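You operate a simulated robot arm through the tools that you are given. There is no shell and no other tool. Be economical: measure what you need, move in short steps, check, and stop when the job is done.

Carry out the task below with a simulated robot arm. There is one attempt and no reset: what you move stays moved.

TASK
Put two of the stub billets from the top of the wooden bench on the square plate there.
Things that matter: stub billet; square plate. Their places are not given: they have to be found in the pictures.

It is judged by the outcome, as a careful person would: the job done as asked, and still so three seconds after it is handed in. It fails if anything else is knocked over, pushed out of place, dropped, spilled or broken.

THE ROBOT
A 6-joint arm with a two-finger parallel gripper, fixed in place. Base frame: the origin is at the foot of the arm, x ahead of it, y to its left, z up; the work surface is at about z = 880. Lengths are in mm, angles in rad, forces in N, time in s.
With the tool pointing down near the work surface it reaches from about 260 to 660 mm from the base axis. Its first joint turns from -1.152 to 1.152 rad. Payload 2.9 kg.
Tool frame: the origin (TCP) lies between the finger pads and is the grasp point; the fingertips stand 30 mm ahead of it; z points along the fingers, y is the line along which they close. The gripper opens to 110 mm. The fingers are 20 mm wide and 10 mm thick; the gripper's body (48 by 112 mm) begins 55 mm behind the TCP.
Orientation is told as [roll, pitch, yaw] about the base's x, y, z axes, in that order, counted from this pose: with the fingers straight down and closing along the base's y, the tool's x points along the base's -x, its y along +y and its z along -z.

THE INTERFACE
- The arm moves only by the tool send_rows. Its argument "increments" is a list of rows, each a list of 3 entries, a list of its own where there are three numbers: the shift along the tool's x, y, z in m, then the turn, a rotation vector about the tool's x, y, z in rad, then the gripper command, from -1 (shut) to 1 (fully open), values between in proportion. In form: [[[dx, dy, dz], [wx, wy, wz], jaw], ...]. A call has 1 to 12 rows; each row shifts and turns the commanded pose from where the row before left it, along the tool's axes as they then stand. A row lasts 0.2 s, in which the tool goes at most 50 mm and 0.15 rad; a call with a longer step from one row to the next is refused whole, and so is a gripper value outside its range. A pose out of reach is approached as far as the arm can. The call stops where the force on the tool passes 40 N (or 10 N more than at its start, if that is more) or the arm is blocked; 0.2 s more then pass. The fingers move at their own pace (about 108 mm/s each) and stop on an object; they squeeze with about 31 N. The grip force told is the motor's: it shows also when the fingers shut on nothing. Time passes only in rows, and 0.2 s behind the last, so rows that do not move let the fingers close. It gives the time, the measured TCP pose, the force on the tool (base axes), the opening and the grip force at its end, in the units of the frame above (readings bear some noise), and new pictures: "views" is both (left out), scene, wrist or none.
- Cameras (640 x 400 px; columns grow to the right, rows downward): "scene" is fixed at [99.6, 462.4, 1383.8]; the picture's right is [-0.43, -0.90, 0.00], its down [-0.52, 0.25, -0.82] and it looks along [0.74, -0.35, -0.57] (base axes); focal length 332 px, centre (320, 200). "wrist" rides on the gripper at [-36, 0, -57] in the tool frame; the picture's right is [0.00, -1.00, 0.00], its down [0.97, 0.00, -0.24] and it looks along [0.24, 0.00, 0.97] (tool axes); focal length 218 px, centre (320, 200).
- pixel_to_xyz(camera, pixels): for up to 12 pixels [column, row] of the newest picture of that camera ("zoom" is the newest enlarged one), the place [x, y, z] in the base frame of the surface seen there, good to about 2 mm. No time passes.
- zoom(camera, box): a new picture of the part [left, top, right, bottom] of that camera's present view, enlarged. No time passes.
- job_done(): hands the job in; it is judged then, once.

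Work in short steps. Measure before you move; look again where a grasp or a placing could have gone wrong, and mend it. You have 60 turns and 100 pictures in all, the two below and enlarged ones among them. Open the gripper and draw the arm clear of the work before you hand the job in, unless the task says otherwise; then end with one line.

The tools are called after ">>>" as a command line: name --argument value ..., lists and objects as JSON in quotes. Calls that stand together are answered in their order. send_rows: Moves the arm, as the interface text tells. Its arguments: {"type":"object","properties":{"increments":{"type":"array","items":{"type":"array"}},"views":{"type":"string","enum":["both","scene","wrist","none"]}},"required":["increments"]} The other tools are called the same way: pixel_to_xyz (camera, pixels) gives the place of the surface under pixels of a picture; zoom (camera, box) takes an enlarged picture of a part of a camera's view; job_done () hands the job in.

At the start:

```text
t: 0.0
eef_pos: [475.3, 66.7, 1169.5]
orientation: [0.0, 0.001, 0.0]
ft_force: [0.5, 0.1, -0.1]
opening: 109.9
grasp_force: 0.1
```

scene: 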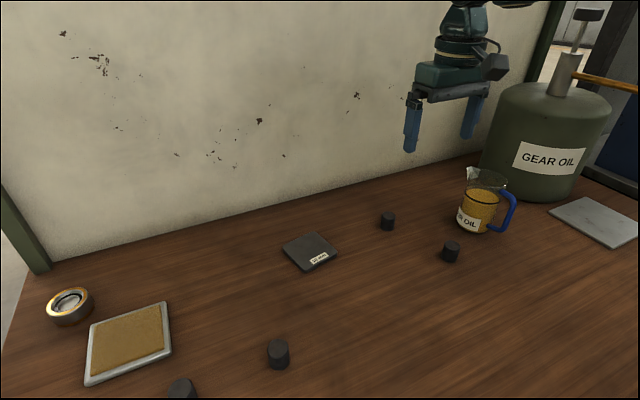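
wrist: 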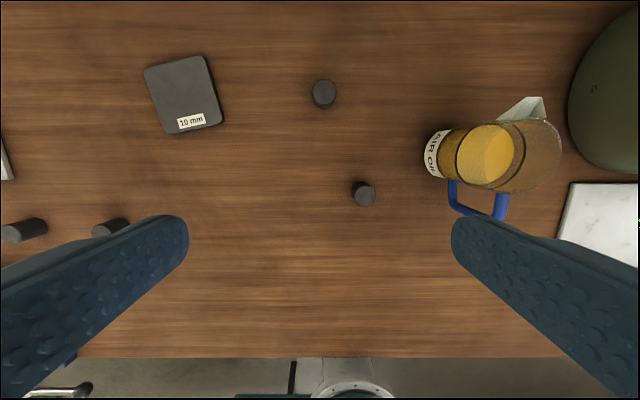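

The dark cylinders at scene (387,222), (451,252), (278,353), (182,388) look like the billets. The square plate is probably the dark "10 mm" one at (310,250). I'll zoom in and measure.

>>> zoom --camera "scene" --box '[260, 190, 480, 328]'

>>> zoom --camera "scene" --box '[20, 260, 320, 400]'

>>> pixel_to_xyz --camera "scene" --pixels '[[387, 215], [387, 227], [451, 244], [451, 259], [278, 344], [278, 364], [182, 384], [283, 250], [315, 233], [338, 249], [305, 270], [310, 250]]'

>>> pixel_to_xyz --camera "wrist" --pixels '[[323, 90], [364, 196], [145, 70], [207, 56], [222, 122], [168, 133], [182, 95], [311, 90], [336, 90], [354, 196], [375, 196], [323, 140]]'

```text
2.90 times, centred on (370, 259) of scene
```

zoom: 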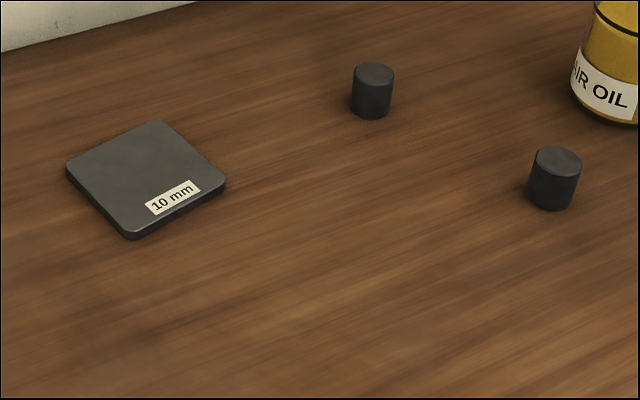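

```text
2.13 times, centred on (170, 330) of scene
```

zoom: 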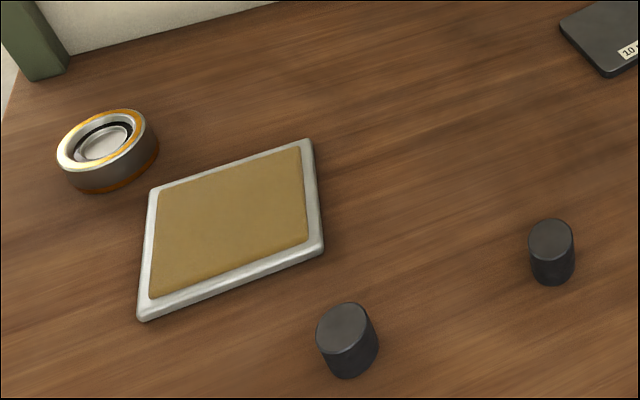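

```text
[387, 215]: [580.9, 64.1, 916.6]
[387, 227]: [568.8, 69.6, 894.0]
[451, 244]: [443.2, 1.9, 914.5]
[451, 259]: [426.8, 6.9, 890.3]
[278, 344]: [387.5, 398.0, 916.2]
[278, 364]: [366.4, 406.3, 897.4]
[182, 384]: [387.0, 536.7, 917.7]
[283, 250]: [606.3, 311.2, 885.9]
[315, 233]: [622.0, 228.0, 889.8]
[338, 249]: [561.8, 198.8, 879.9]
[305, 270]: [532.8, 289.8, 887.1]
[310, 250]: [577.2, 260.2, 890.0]
```

```text
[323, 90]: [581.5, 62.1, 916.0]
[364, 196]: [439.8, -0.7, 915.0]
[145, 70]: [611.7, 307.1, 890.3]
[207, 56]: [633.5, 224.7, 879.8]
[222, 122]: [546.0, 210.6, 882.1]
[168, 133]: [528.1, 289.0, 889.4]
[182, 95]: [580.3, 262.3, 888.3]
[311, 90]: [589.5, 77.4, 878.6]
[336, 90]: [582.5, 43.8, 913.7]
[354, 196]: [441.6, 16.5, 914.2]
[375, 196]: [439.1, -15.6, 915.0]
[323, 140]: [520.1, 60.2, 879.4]
```

I'll check whether the cork tray and the white slab are square, and compare the four billets' sizes.

>>> pixel_to_xyz --camera "scene" --pixels '[[92, 325], [164, 304], [170, 353], [88, 382], [552, 211], [592, 198], [638, 222], [612, 247], [268, 347], [288, 347], [170, 387], [195, 387]]'

>>> zoom --camera "wrist" --box '[120, 30, 400, 220]'

```text
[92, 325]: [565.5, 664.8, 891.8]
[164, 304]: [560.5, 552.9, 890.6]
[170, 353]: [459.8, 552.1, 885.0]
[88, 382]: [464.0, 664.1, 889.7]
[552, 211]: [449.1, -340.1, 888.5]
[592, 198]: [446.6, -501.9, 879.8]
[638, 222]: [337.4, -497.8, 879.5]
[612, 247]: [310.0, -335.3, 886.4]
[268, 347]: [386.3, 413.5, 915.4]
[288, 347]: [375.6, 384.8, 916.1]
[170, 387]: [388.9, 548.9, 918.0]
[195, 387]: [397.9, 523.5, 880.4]
```

```text
2.11 times, centred on (260, 125) of wrist
```

zoom: 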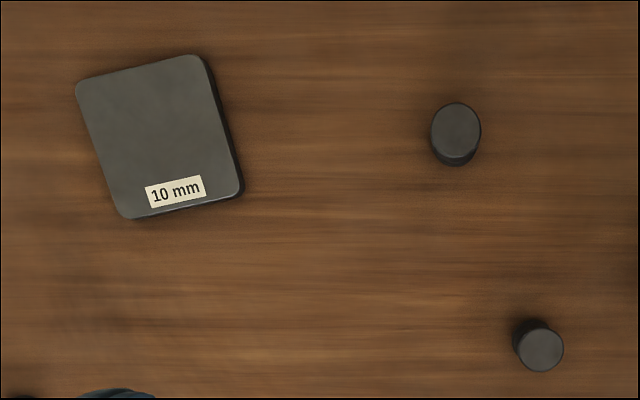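

The cork tray is a rimmed rectangle of about 112x103 and out of reach, and the white slab is rectangular. The dark "10 mm" plate is square, about 83 mm, centred near (578,259) with its top at z 890. I'll take billet 1 at about (580,61) first and move above it.

>>> send_rows --increments '[[[-0.0209, -0.0012, 0.034], [0, 0, 0], 0.5], [[-0.0209, -0.0012, 0.034], [0, 0, 0], 0.5], [[-0.0209, -0.0012, 0.034], [0, 0, 0], 0.5], [[-0.0209, -0.0012, 0.034], [0, 0, 0], 0.5], [[-0.0209, -0.0012, 0.034], [0, 0, 0], 0.5], [[0, 0, 0], [0, 0, 0], 0.5]]'

```text
t: 1.4
eef_pos: [580.2, 59.1, 1001.3]
orientation: [-0.003, -0.001, 0.001]
ft_force: [-0.2, -0.8, 0.6]
opening: 82.7
grasp_force: 0.1
```

scene: 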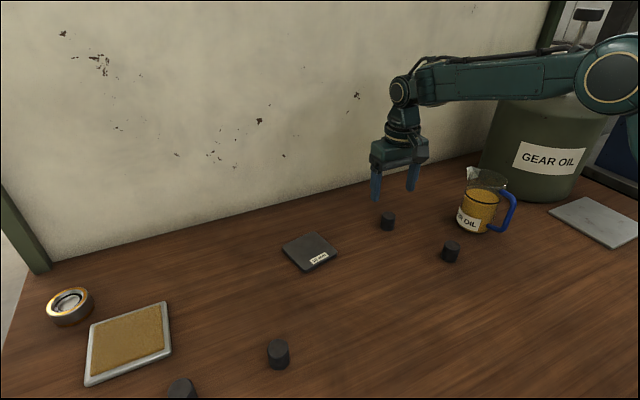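
wrist: 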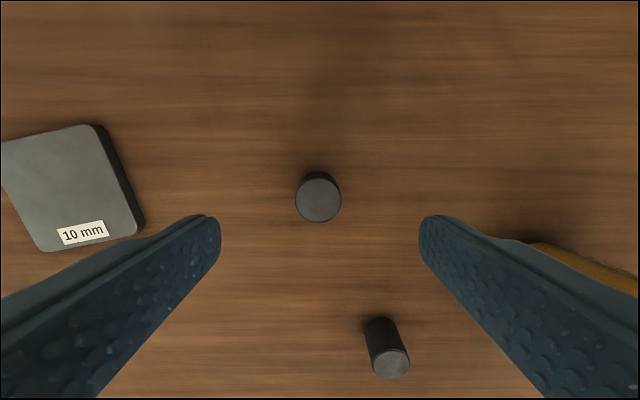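

The billet top shows at wrist (318,200), between the fingers. I'll measure its edges and the plate's visible corners.

>>> pixel_to_xyz --camera "wrist" --pixels '[[318, 200], [298, 200], [338, 200], [318, 182], [318, 219], [96, 126], [136, 230], [44, 249], [6, 142]]'

```text
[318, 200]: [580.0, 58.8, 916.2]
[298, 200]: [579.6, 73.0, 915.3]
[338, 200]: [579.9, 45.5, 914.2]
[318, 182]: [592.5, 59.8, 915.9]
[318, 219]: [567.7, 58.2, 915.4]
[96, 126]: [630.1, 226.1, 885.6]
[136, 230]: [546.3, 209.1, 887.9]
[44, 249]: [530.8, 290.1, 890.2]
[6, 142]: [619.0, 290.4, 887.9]
```

The billet is centred at (580,59), about 32 mm across, with its top at z 916. I'll go down 87 mm to z≈914 and close.

>>> send_rows --increments '[[[0, 0, 0.03], [0, 0, 0], 0.5], [[0, 0, 0.03], [0, 0, 0], 0.5], [[0, 0, 0.02], [0, 0, 0], 0.5], [[0, 0, 0.007], [0, 0, 0], 0.5], [[0, 0, 0], [0, 0, 0], -1], [[0, 0, 0], [0, 0, 0], -1], [[0, 0, 0], [0, 0, 0], -1]]' --views "scene"

```text
t: 3.0
eef_pos: [579.6, 59.7, 913.8]
orientation: [0.0, 0.001, 0.002]
ft_force: [0.3, 0.2, 0.7]
opening: 31.0
grasp_force: 30.9
```

scene: 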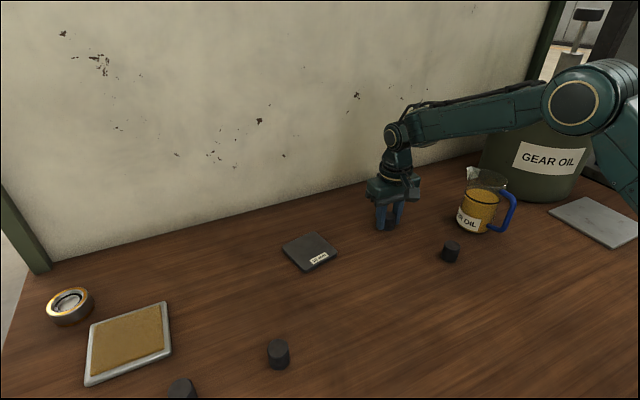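

Gripped at 31 mm opening and 31 N. I'll lift it 70 mm, carry it over the far half of the plate to (594.5,261.5), and turn yaw +0.21 to match the plate.

>>> send_rows --increments '[[[0, 0, -0.03], [0, 0, 0], -1], [[0, 0, -0.04], [0, 0, 0], -1], [[-0.0025, 0.0336, 0], [0, 0, 0], -1], [[-0.0025, 0.0336, 0], [0, 0, 0], -1], [[-0.0025, 0.0336, 0], [0, 0, 0], -1], [[-0.0025, 0.0336, 0], [0, 0, 0], -1], [[-0.0025, 0.0336, 0], [0, 0, 0], -1], [[-0.0025, 0.0336, 0], [0, 0, 0], -1], [[0, 0, 0], [0, 0, -0.105], -1], [[0, 0, 0], [0, 0, -0.105], -1], [[0, 0, 0], [0, 0, 0], -1]]'

```text
t: 5.4
eef_pos: [594.4, 262.6, 983.3]
orientation: [0.0, 0.001, 0.21]
ft_force: [0.3, -0.6, -2.8]
opening: 31.1
grasp_force: 30.8
```

scene: 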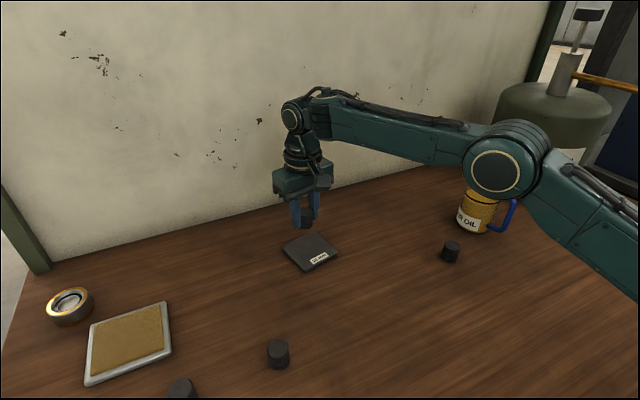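
wrist: 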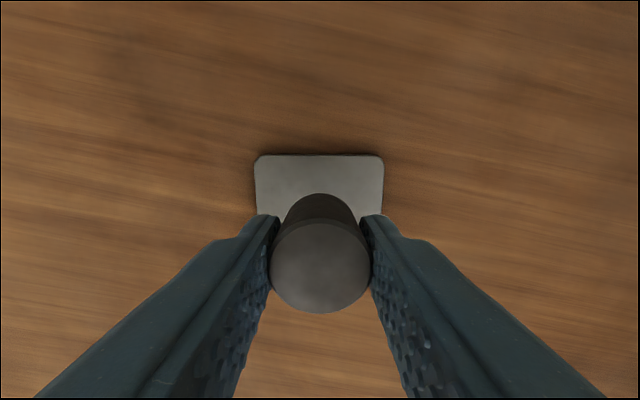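

The plate is aligned and symmetric, with edges at columns 255 and 384. I'll check the far edge before lowering.

>>> pixel_to_xyz --camera "wrist" --pixels '[[320, 158], [270, 158], [370, 158], [258, 190], [381, 190]]'

>>> send_rows --increments '[[[0, 0, 0.03], [0, 0, 0], -1], [[0, 0, 0.02], [0, 0, 0], -1], [[0, 0, 0.006], [0, 0, 0], -1], [[0, 0, 0.002], [0, 0, 0], -1], [[0, 0, 0], [0, 0, 0], -1]]'

```text
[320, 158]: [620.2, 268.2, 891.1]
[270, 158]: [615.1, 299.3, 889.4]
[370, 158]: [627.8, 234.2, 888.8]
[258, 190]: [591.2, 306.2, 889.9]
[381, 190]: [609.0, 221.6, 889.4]
```

```text
t: 6.6
eef_pos: [596.5, 263.2, 926.1]
orientation: [0.0, 0.0, 0.208]
ft_force: [-4.4, 1.0, 12.1]
opening: 31.2
grasp_force: 30.3
```

scene: 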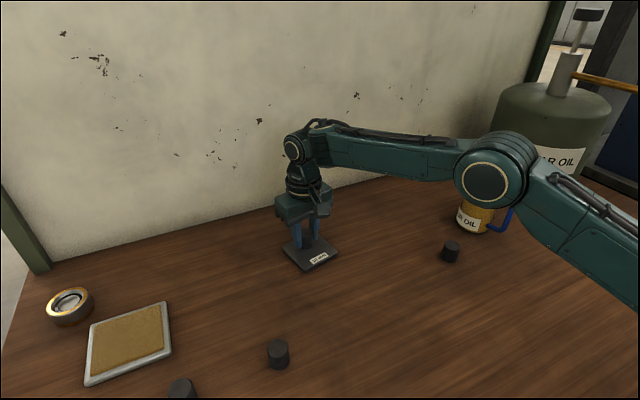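
wrist: 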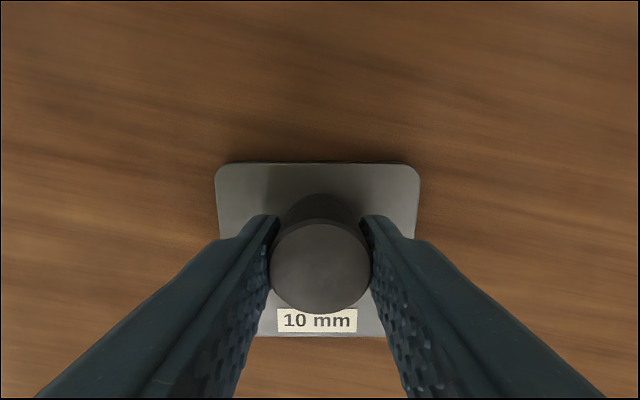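

There's contact, with 12 N upward, so the billet is seated. I'll open and rise.

>>> send_rows --increments '[[[0, 0, 0], [0, 0, 0], 0.1], [[0, 0, 0], [0, 0, 0], 0.1], [[0, 0, -0.03], [0, 0, 0], 0.1], [[0, 0, -0.04], [0, 0, 0], 0.1], [[0, 0, -0.04], [0, 0, 0], 0.5], [[0, 0, 0], [0, 0, 0], 0.5]]'

```text
t: 8.0
eef_pos: [595.1, 260.7, 1035.5]
orientation: [-0.001, 0.0, 0.211]
ft_force: [-0.6, -0.1, 0.0]
opening: 82.6
grasp_force: 0.1
```

scene: 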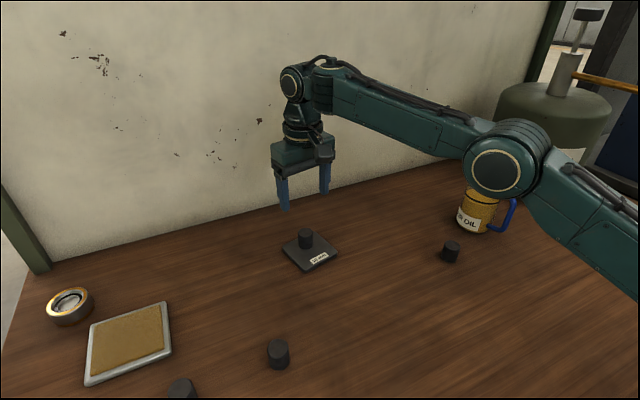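
wrist: 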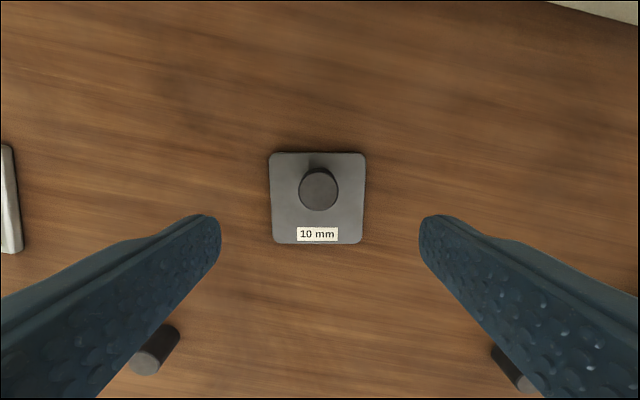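

The billet stands upright on the plate. I'll measure it, the plate corners, and billet 3 (scene (278,345)).

>>> pixel_to_xyz --camera "wrist" --pixels '[[318, 190], [300, 190], [336, 190], [318, 172], [318, 208], [273, 156], [363, 156], [360, 240], [275, 240], [318, 242]]'

>>> zoom --camera "scene" --box '[240, 210, 360, 285]'

>>> pixel_to_xyz --camera "scene" --pixels '[[278, 346], [269, 346], [287, 346], [278, 341], [278, 350]]'

```text
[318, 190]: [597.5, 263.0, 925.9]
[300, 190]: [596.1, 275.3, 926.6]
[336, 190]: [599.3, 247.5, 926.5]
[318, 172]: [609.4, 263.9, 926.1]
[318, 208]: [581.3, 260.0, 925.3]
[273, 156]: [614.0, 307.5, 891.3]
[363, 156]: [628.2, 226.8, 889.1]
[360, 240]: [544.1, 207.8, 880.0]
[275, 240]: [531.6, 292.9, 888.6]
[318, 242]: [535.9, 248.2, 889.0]
```

```text
5.33 times, centred on (300, 248) of scene
```

zoom: 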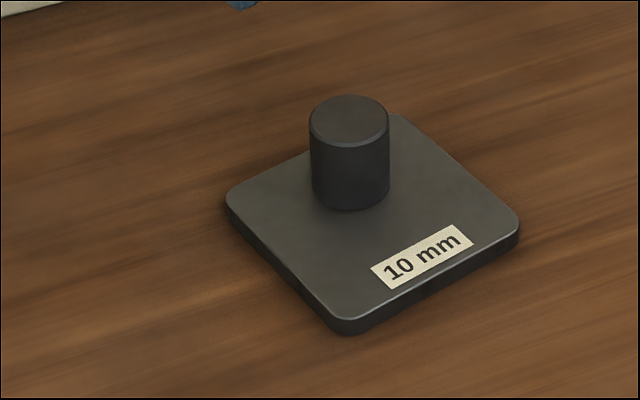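

```text
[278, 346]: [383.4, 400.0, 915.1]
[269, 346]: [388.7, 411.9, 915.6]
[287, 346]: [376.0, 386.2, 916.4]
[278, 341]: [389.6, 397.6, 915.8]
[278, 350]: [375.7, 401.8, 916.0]
```

Billet 1 is at (596.5,261.5), well inside the plate, and the plate hasn't moved. Next I'll move above billet 3 at (382.5,399).

>>> send_rows --increments '[[[0.0298, 0.0299, 0], [0, 0, 0], 0.5], [[0.0298, 0.0299, 0], [0, 0, 0], 0.5], [[0.0298, 0.0299, 0], [0, 0, 0], 0.5], [[0.0298, 0.0299, 0], [0, 0, 0], 0.5], [[0.0298, 0.0299, 0.015], [0, 0, 0], 0.5], [[0.0298, 0.0299, 0.02], [0, 0, 0], 0.5], [[0, 0, 0], [0, 0, 0], 0.5]]' --views "wrist"

```text
t: 9.6
eef_pos: [383.3, 400.8, 1001.5]
orientation: [0.001, 0.001, 0.208]
ft_force: [0.7, 0.7, -0.2]
opening: 82.7
grasp_force: 0.1
```

wrist: 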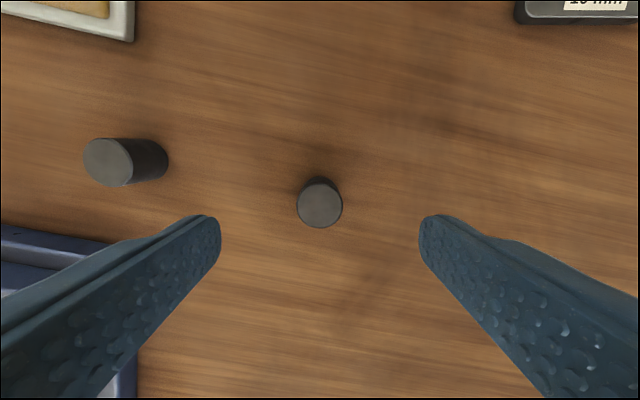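

A blue object shows at wrist lower-left (60,250). I'll check its place and height, and the billet's centre.

>>> pixel_to_xyz --camera "wrist" --pixels '[[10, 230], [100, 245], [130, 380], [60, 262], [320, 204], [300, 204], [341, 204], [320, 186], [320, 224]]'

```text
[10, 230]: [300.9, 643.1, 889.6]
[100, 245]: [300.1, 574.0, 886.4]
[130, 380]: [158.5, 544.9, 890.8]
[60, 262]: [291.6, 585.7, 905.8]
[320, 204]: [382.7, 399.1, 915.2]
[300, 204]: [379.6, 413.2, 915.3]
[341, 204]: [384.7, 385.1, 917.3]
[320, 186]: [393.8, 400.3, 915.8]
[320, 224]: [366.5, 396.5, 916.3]
```

The blue object is far off (y>545) and low. The billet centre is about (381,399), so I'll descend and grip.

>>> send_rows --increments '[[[0.002, -0.001, 0.03], [0, 0, 0], 0.5], [[0, 0, 0.03], [0, 0, 0], 0.5], [[0, 0, 0.02], [0, 0, 0], 0.5], [[0, 0, 0.007], [0, 0, 0], 0.5], [[0, 0, 0], [0, 0, 0], -1], [[0, 0, 0], [0, 0, 0], -1], [[0, 0, 0], [0, 0, 0], -1], [[0, 0, -0.03], [0, 0, 0], -1], [[0, 0, -0.04], [0, 0, 0], -1], [[0, 0, -0.03], [0, 0, 0], -1], [[0, 0, 0], [0, 0, 0], -1]]'

```text
t: 12.0
eef_pos: [382.0, 397.2, 1012.9]
orientation: [0.0, 0.001, 0.211]
ft_force: [0.8, 0.6, -2.9]
opening: 30.9
grasp_force: 31.3
```

scene: 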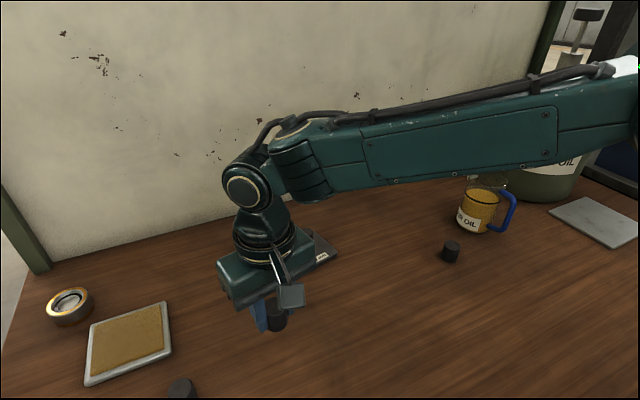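
wrist: 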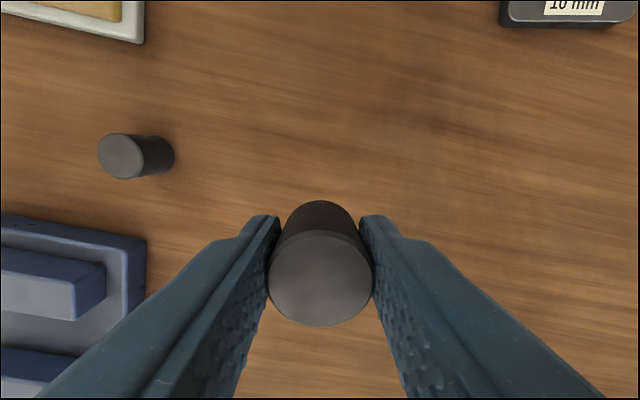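

Gripped and lifted. I'll carry it over the near half of the plate, to (557.5,253).

>>> send_rows --increments '[[[-0.02365, -0.02973, 0], [0, 0, 0], -1], [[-0.02365, -0.02973, 0], [0, 0, 0], -1], [[-0.02365, -0.02973, 0], [0, 0, 0], -1], [[-0.02365, -0.02973, 0], [0, 0, 0], -1], [[-0.02365, -0.02973, 0], [0, 0, 0], -1], [[-0.02365, -0.02973, 0], [0, 0, 0], -1], [[0, 0, 0], [0, 0, 0], -1], [[0, 0, 0], [0, 0, 0], -1]]'

```text
t: 13.8
eef_pos: [557.9, 252.7, 1010.1]
orientation: [0.0, 0.0, 0.211]
ft_force: [0.3, -0.2, -2.1]
opening: 30.9
grasp_force: 31.2
```

scene: 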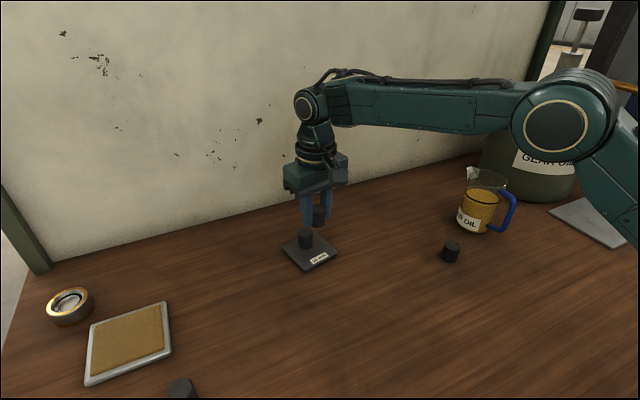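
wrist: 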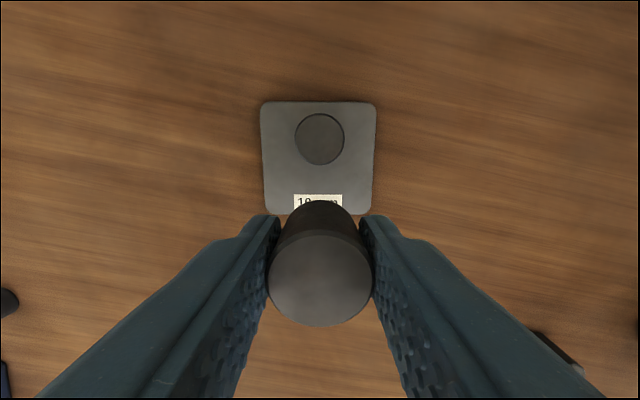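

The reading matches the target. I'll lower in two stages, stopping about 12 mm short first for a look.

>>> send_rows --increments '[[[0, 0, 0.03], [0, 0, 0], -1], [[0, 0, 0.03], [0, 0, 0], -1], [[0, 0, 0.014], [0, 0, 0], -1], [[0, 0, 0], [0, 0, 0], -1]]'

>>> zoom --camera "scene" --box '[240, 200, 370, 281]'

```text
t: 14.8
eef_pos: [556.5, 253.3, 938.0]
orientation: [0.0, 0.001, 0.21]
ft_force: [-0.1, -0.1, -3.1]
opening: 31.2
grasp_force: 30.9
```

scene: 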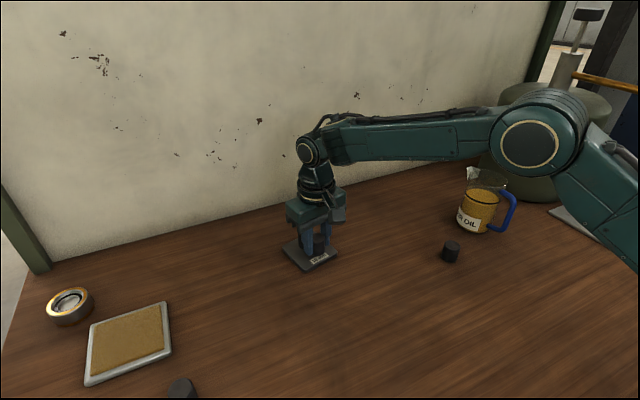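
wrist: 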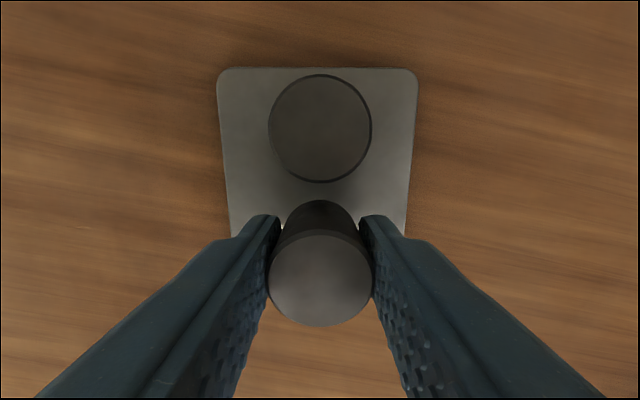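

```text
4.92 times, centred on (305, 240) of scene
```

zoom: 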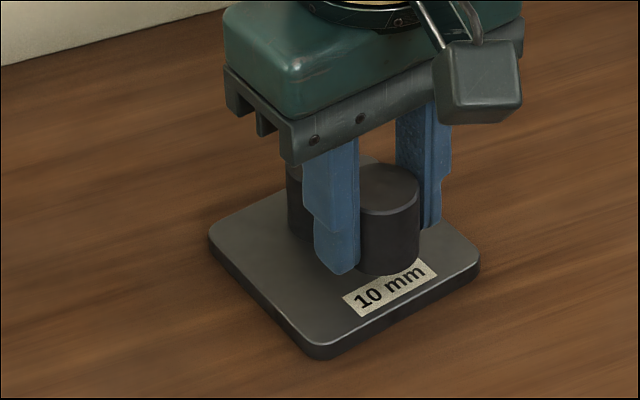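

The gap to billet 1 is clear. I'll lower the last 12 mm gently.

>>> send_rows --increments '[[[0, 0, 0.008], [0, 0, 0], -1], [[0, 0, 0.003], [0, 0, 0], -1], [[0, 0, 0.001], [0, 0, 0], -1], [[0, 0, 0], [0, 0, 0], -1]]' --views "none"

```text
t: 15.8
eef_pos: [556.0, 253.3, 926.3]
orientation: [0.0, 0.002, 0.21]
ft_force: [0.2, -0.2, -2.1]
opening: 31.1
grasp_force: 31.0
```

No contact yet, so I'll go down in 1 mm steps.

>>> send_rows --increments '[[[0, 0, 0.001], [0, 0, 0], -1], [[0, 0, 0], [0, 0, 0], -1]]' --views "none"

>>> send_rows --increments '[[[0, 0, 0.001], [0, 0, 0], -1], [[0, 0, 0], [0, 0, 0], -1]]' --views "none"

```text
t: 16.4
eef_pos: [557.2, 253.8, 924.6]
orientation: [-0.001, 0.0, 0.21]
ft_force: [0.1, 0.2, -0.9]
opening: 31.3
grasp_force: 30.8
```

```text
t: 17.0
eef_pos: [557.6, 252.4, 924.5]
orientation: [-0.001, 0.001, 0.208]
ft_force: [0.1, 0.6, -1.9]
opening: 31.2
grasp_force: 30.6
```

>>> send_rows --increments '[[[0, 0, 0.001], [0, 0, 0], -1], [[0, 0, 0], [0, 0, 0], -1]]' --views "none"

```text
t: 17.6
eef_pos: [556.7, 253.3, 923.4]
orientation: [-0.001, 0.002, 0.208]
ft_force: [-1.4, 0.1, 1.6]
opening: 31.2
grasp_force: 30.9
```

The force has gone from -2 to +1.6 N, which means it's touching down. I'll release and rise.

>>> send_rows --increments '[[[0, 0, 0], [0, 0, 0], 0.1], [[0, 0, 0], [0, 0, 0], 0.1], [[0, 0, -0.02], [0, 0, 0], 0.1], [[0, 0, -0.04], [0, 0, 0], 0.1], [[0, 0, -0.05], [0, 0, 0], 0.1], [[0, 0, -0.05], [0, 0, 0], 0.5], [[0.04, 0, 0], [0, 0, 0], 0.5], [[0.04, 0, 0], [0, 0, 0], 0.5], [[0, 0, 0], [0, 0, 0], 0.5]]'

>>> zoom --camera "scene" --box '[240, 200, 370, 281]'

```text
t: 19.6
eef_pos: [479.1, 235.7, 1082.2]
orientation: [-0.001, 0.001, 0.209]
ft_force: [0.8, 0.1, -0.9]
opening: 82.5
grasp_force: 0.0
```

scene: 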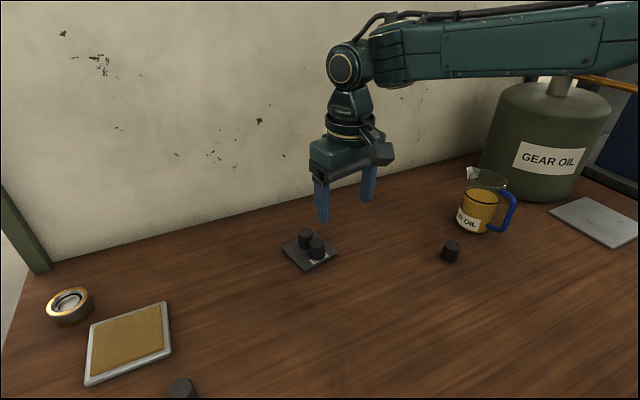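
wrist: 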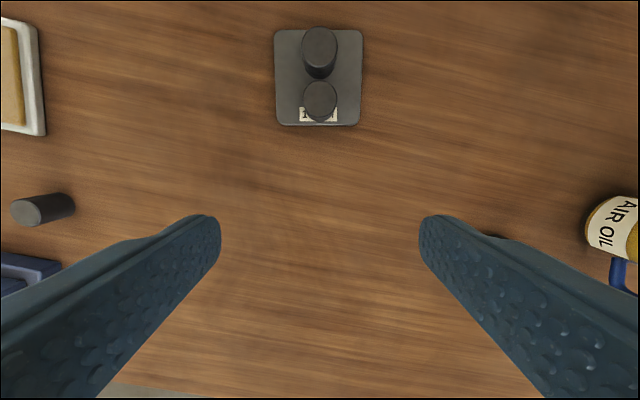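

```text
4.92 times, centred on (305, 240) of scene
```

zoom: 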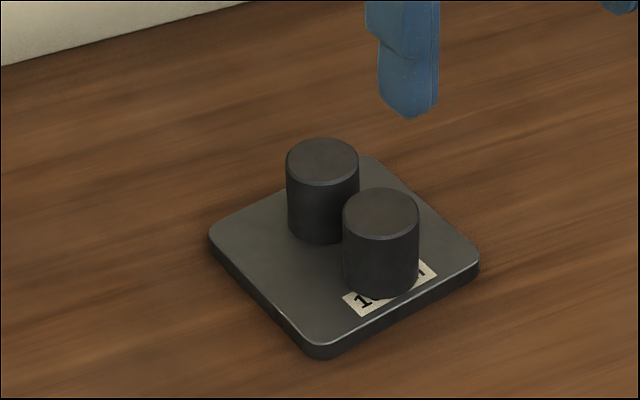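

Both billets stand upright inside the plate, the arm is clear and nothing else was disturbed, so I'm handing in.

>>> job_done

```text
The job is handed in.
```

Two stub billets are standing upright on the square "10 mm" plate; the gripper is open and the arm is clear of the work.
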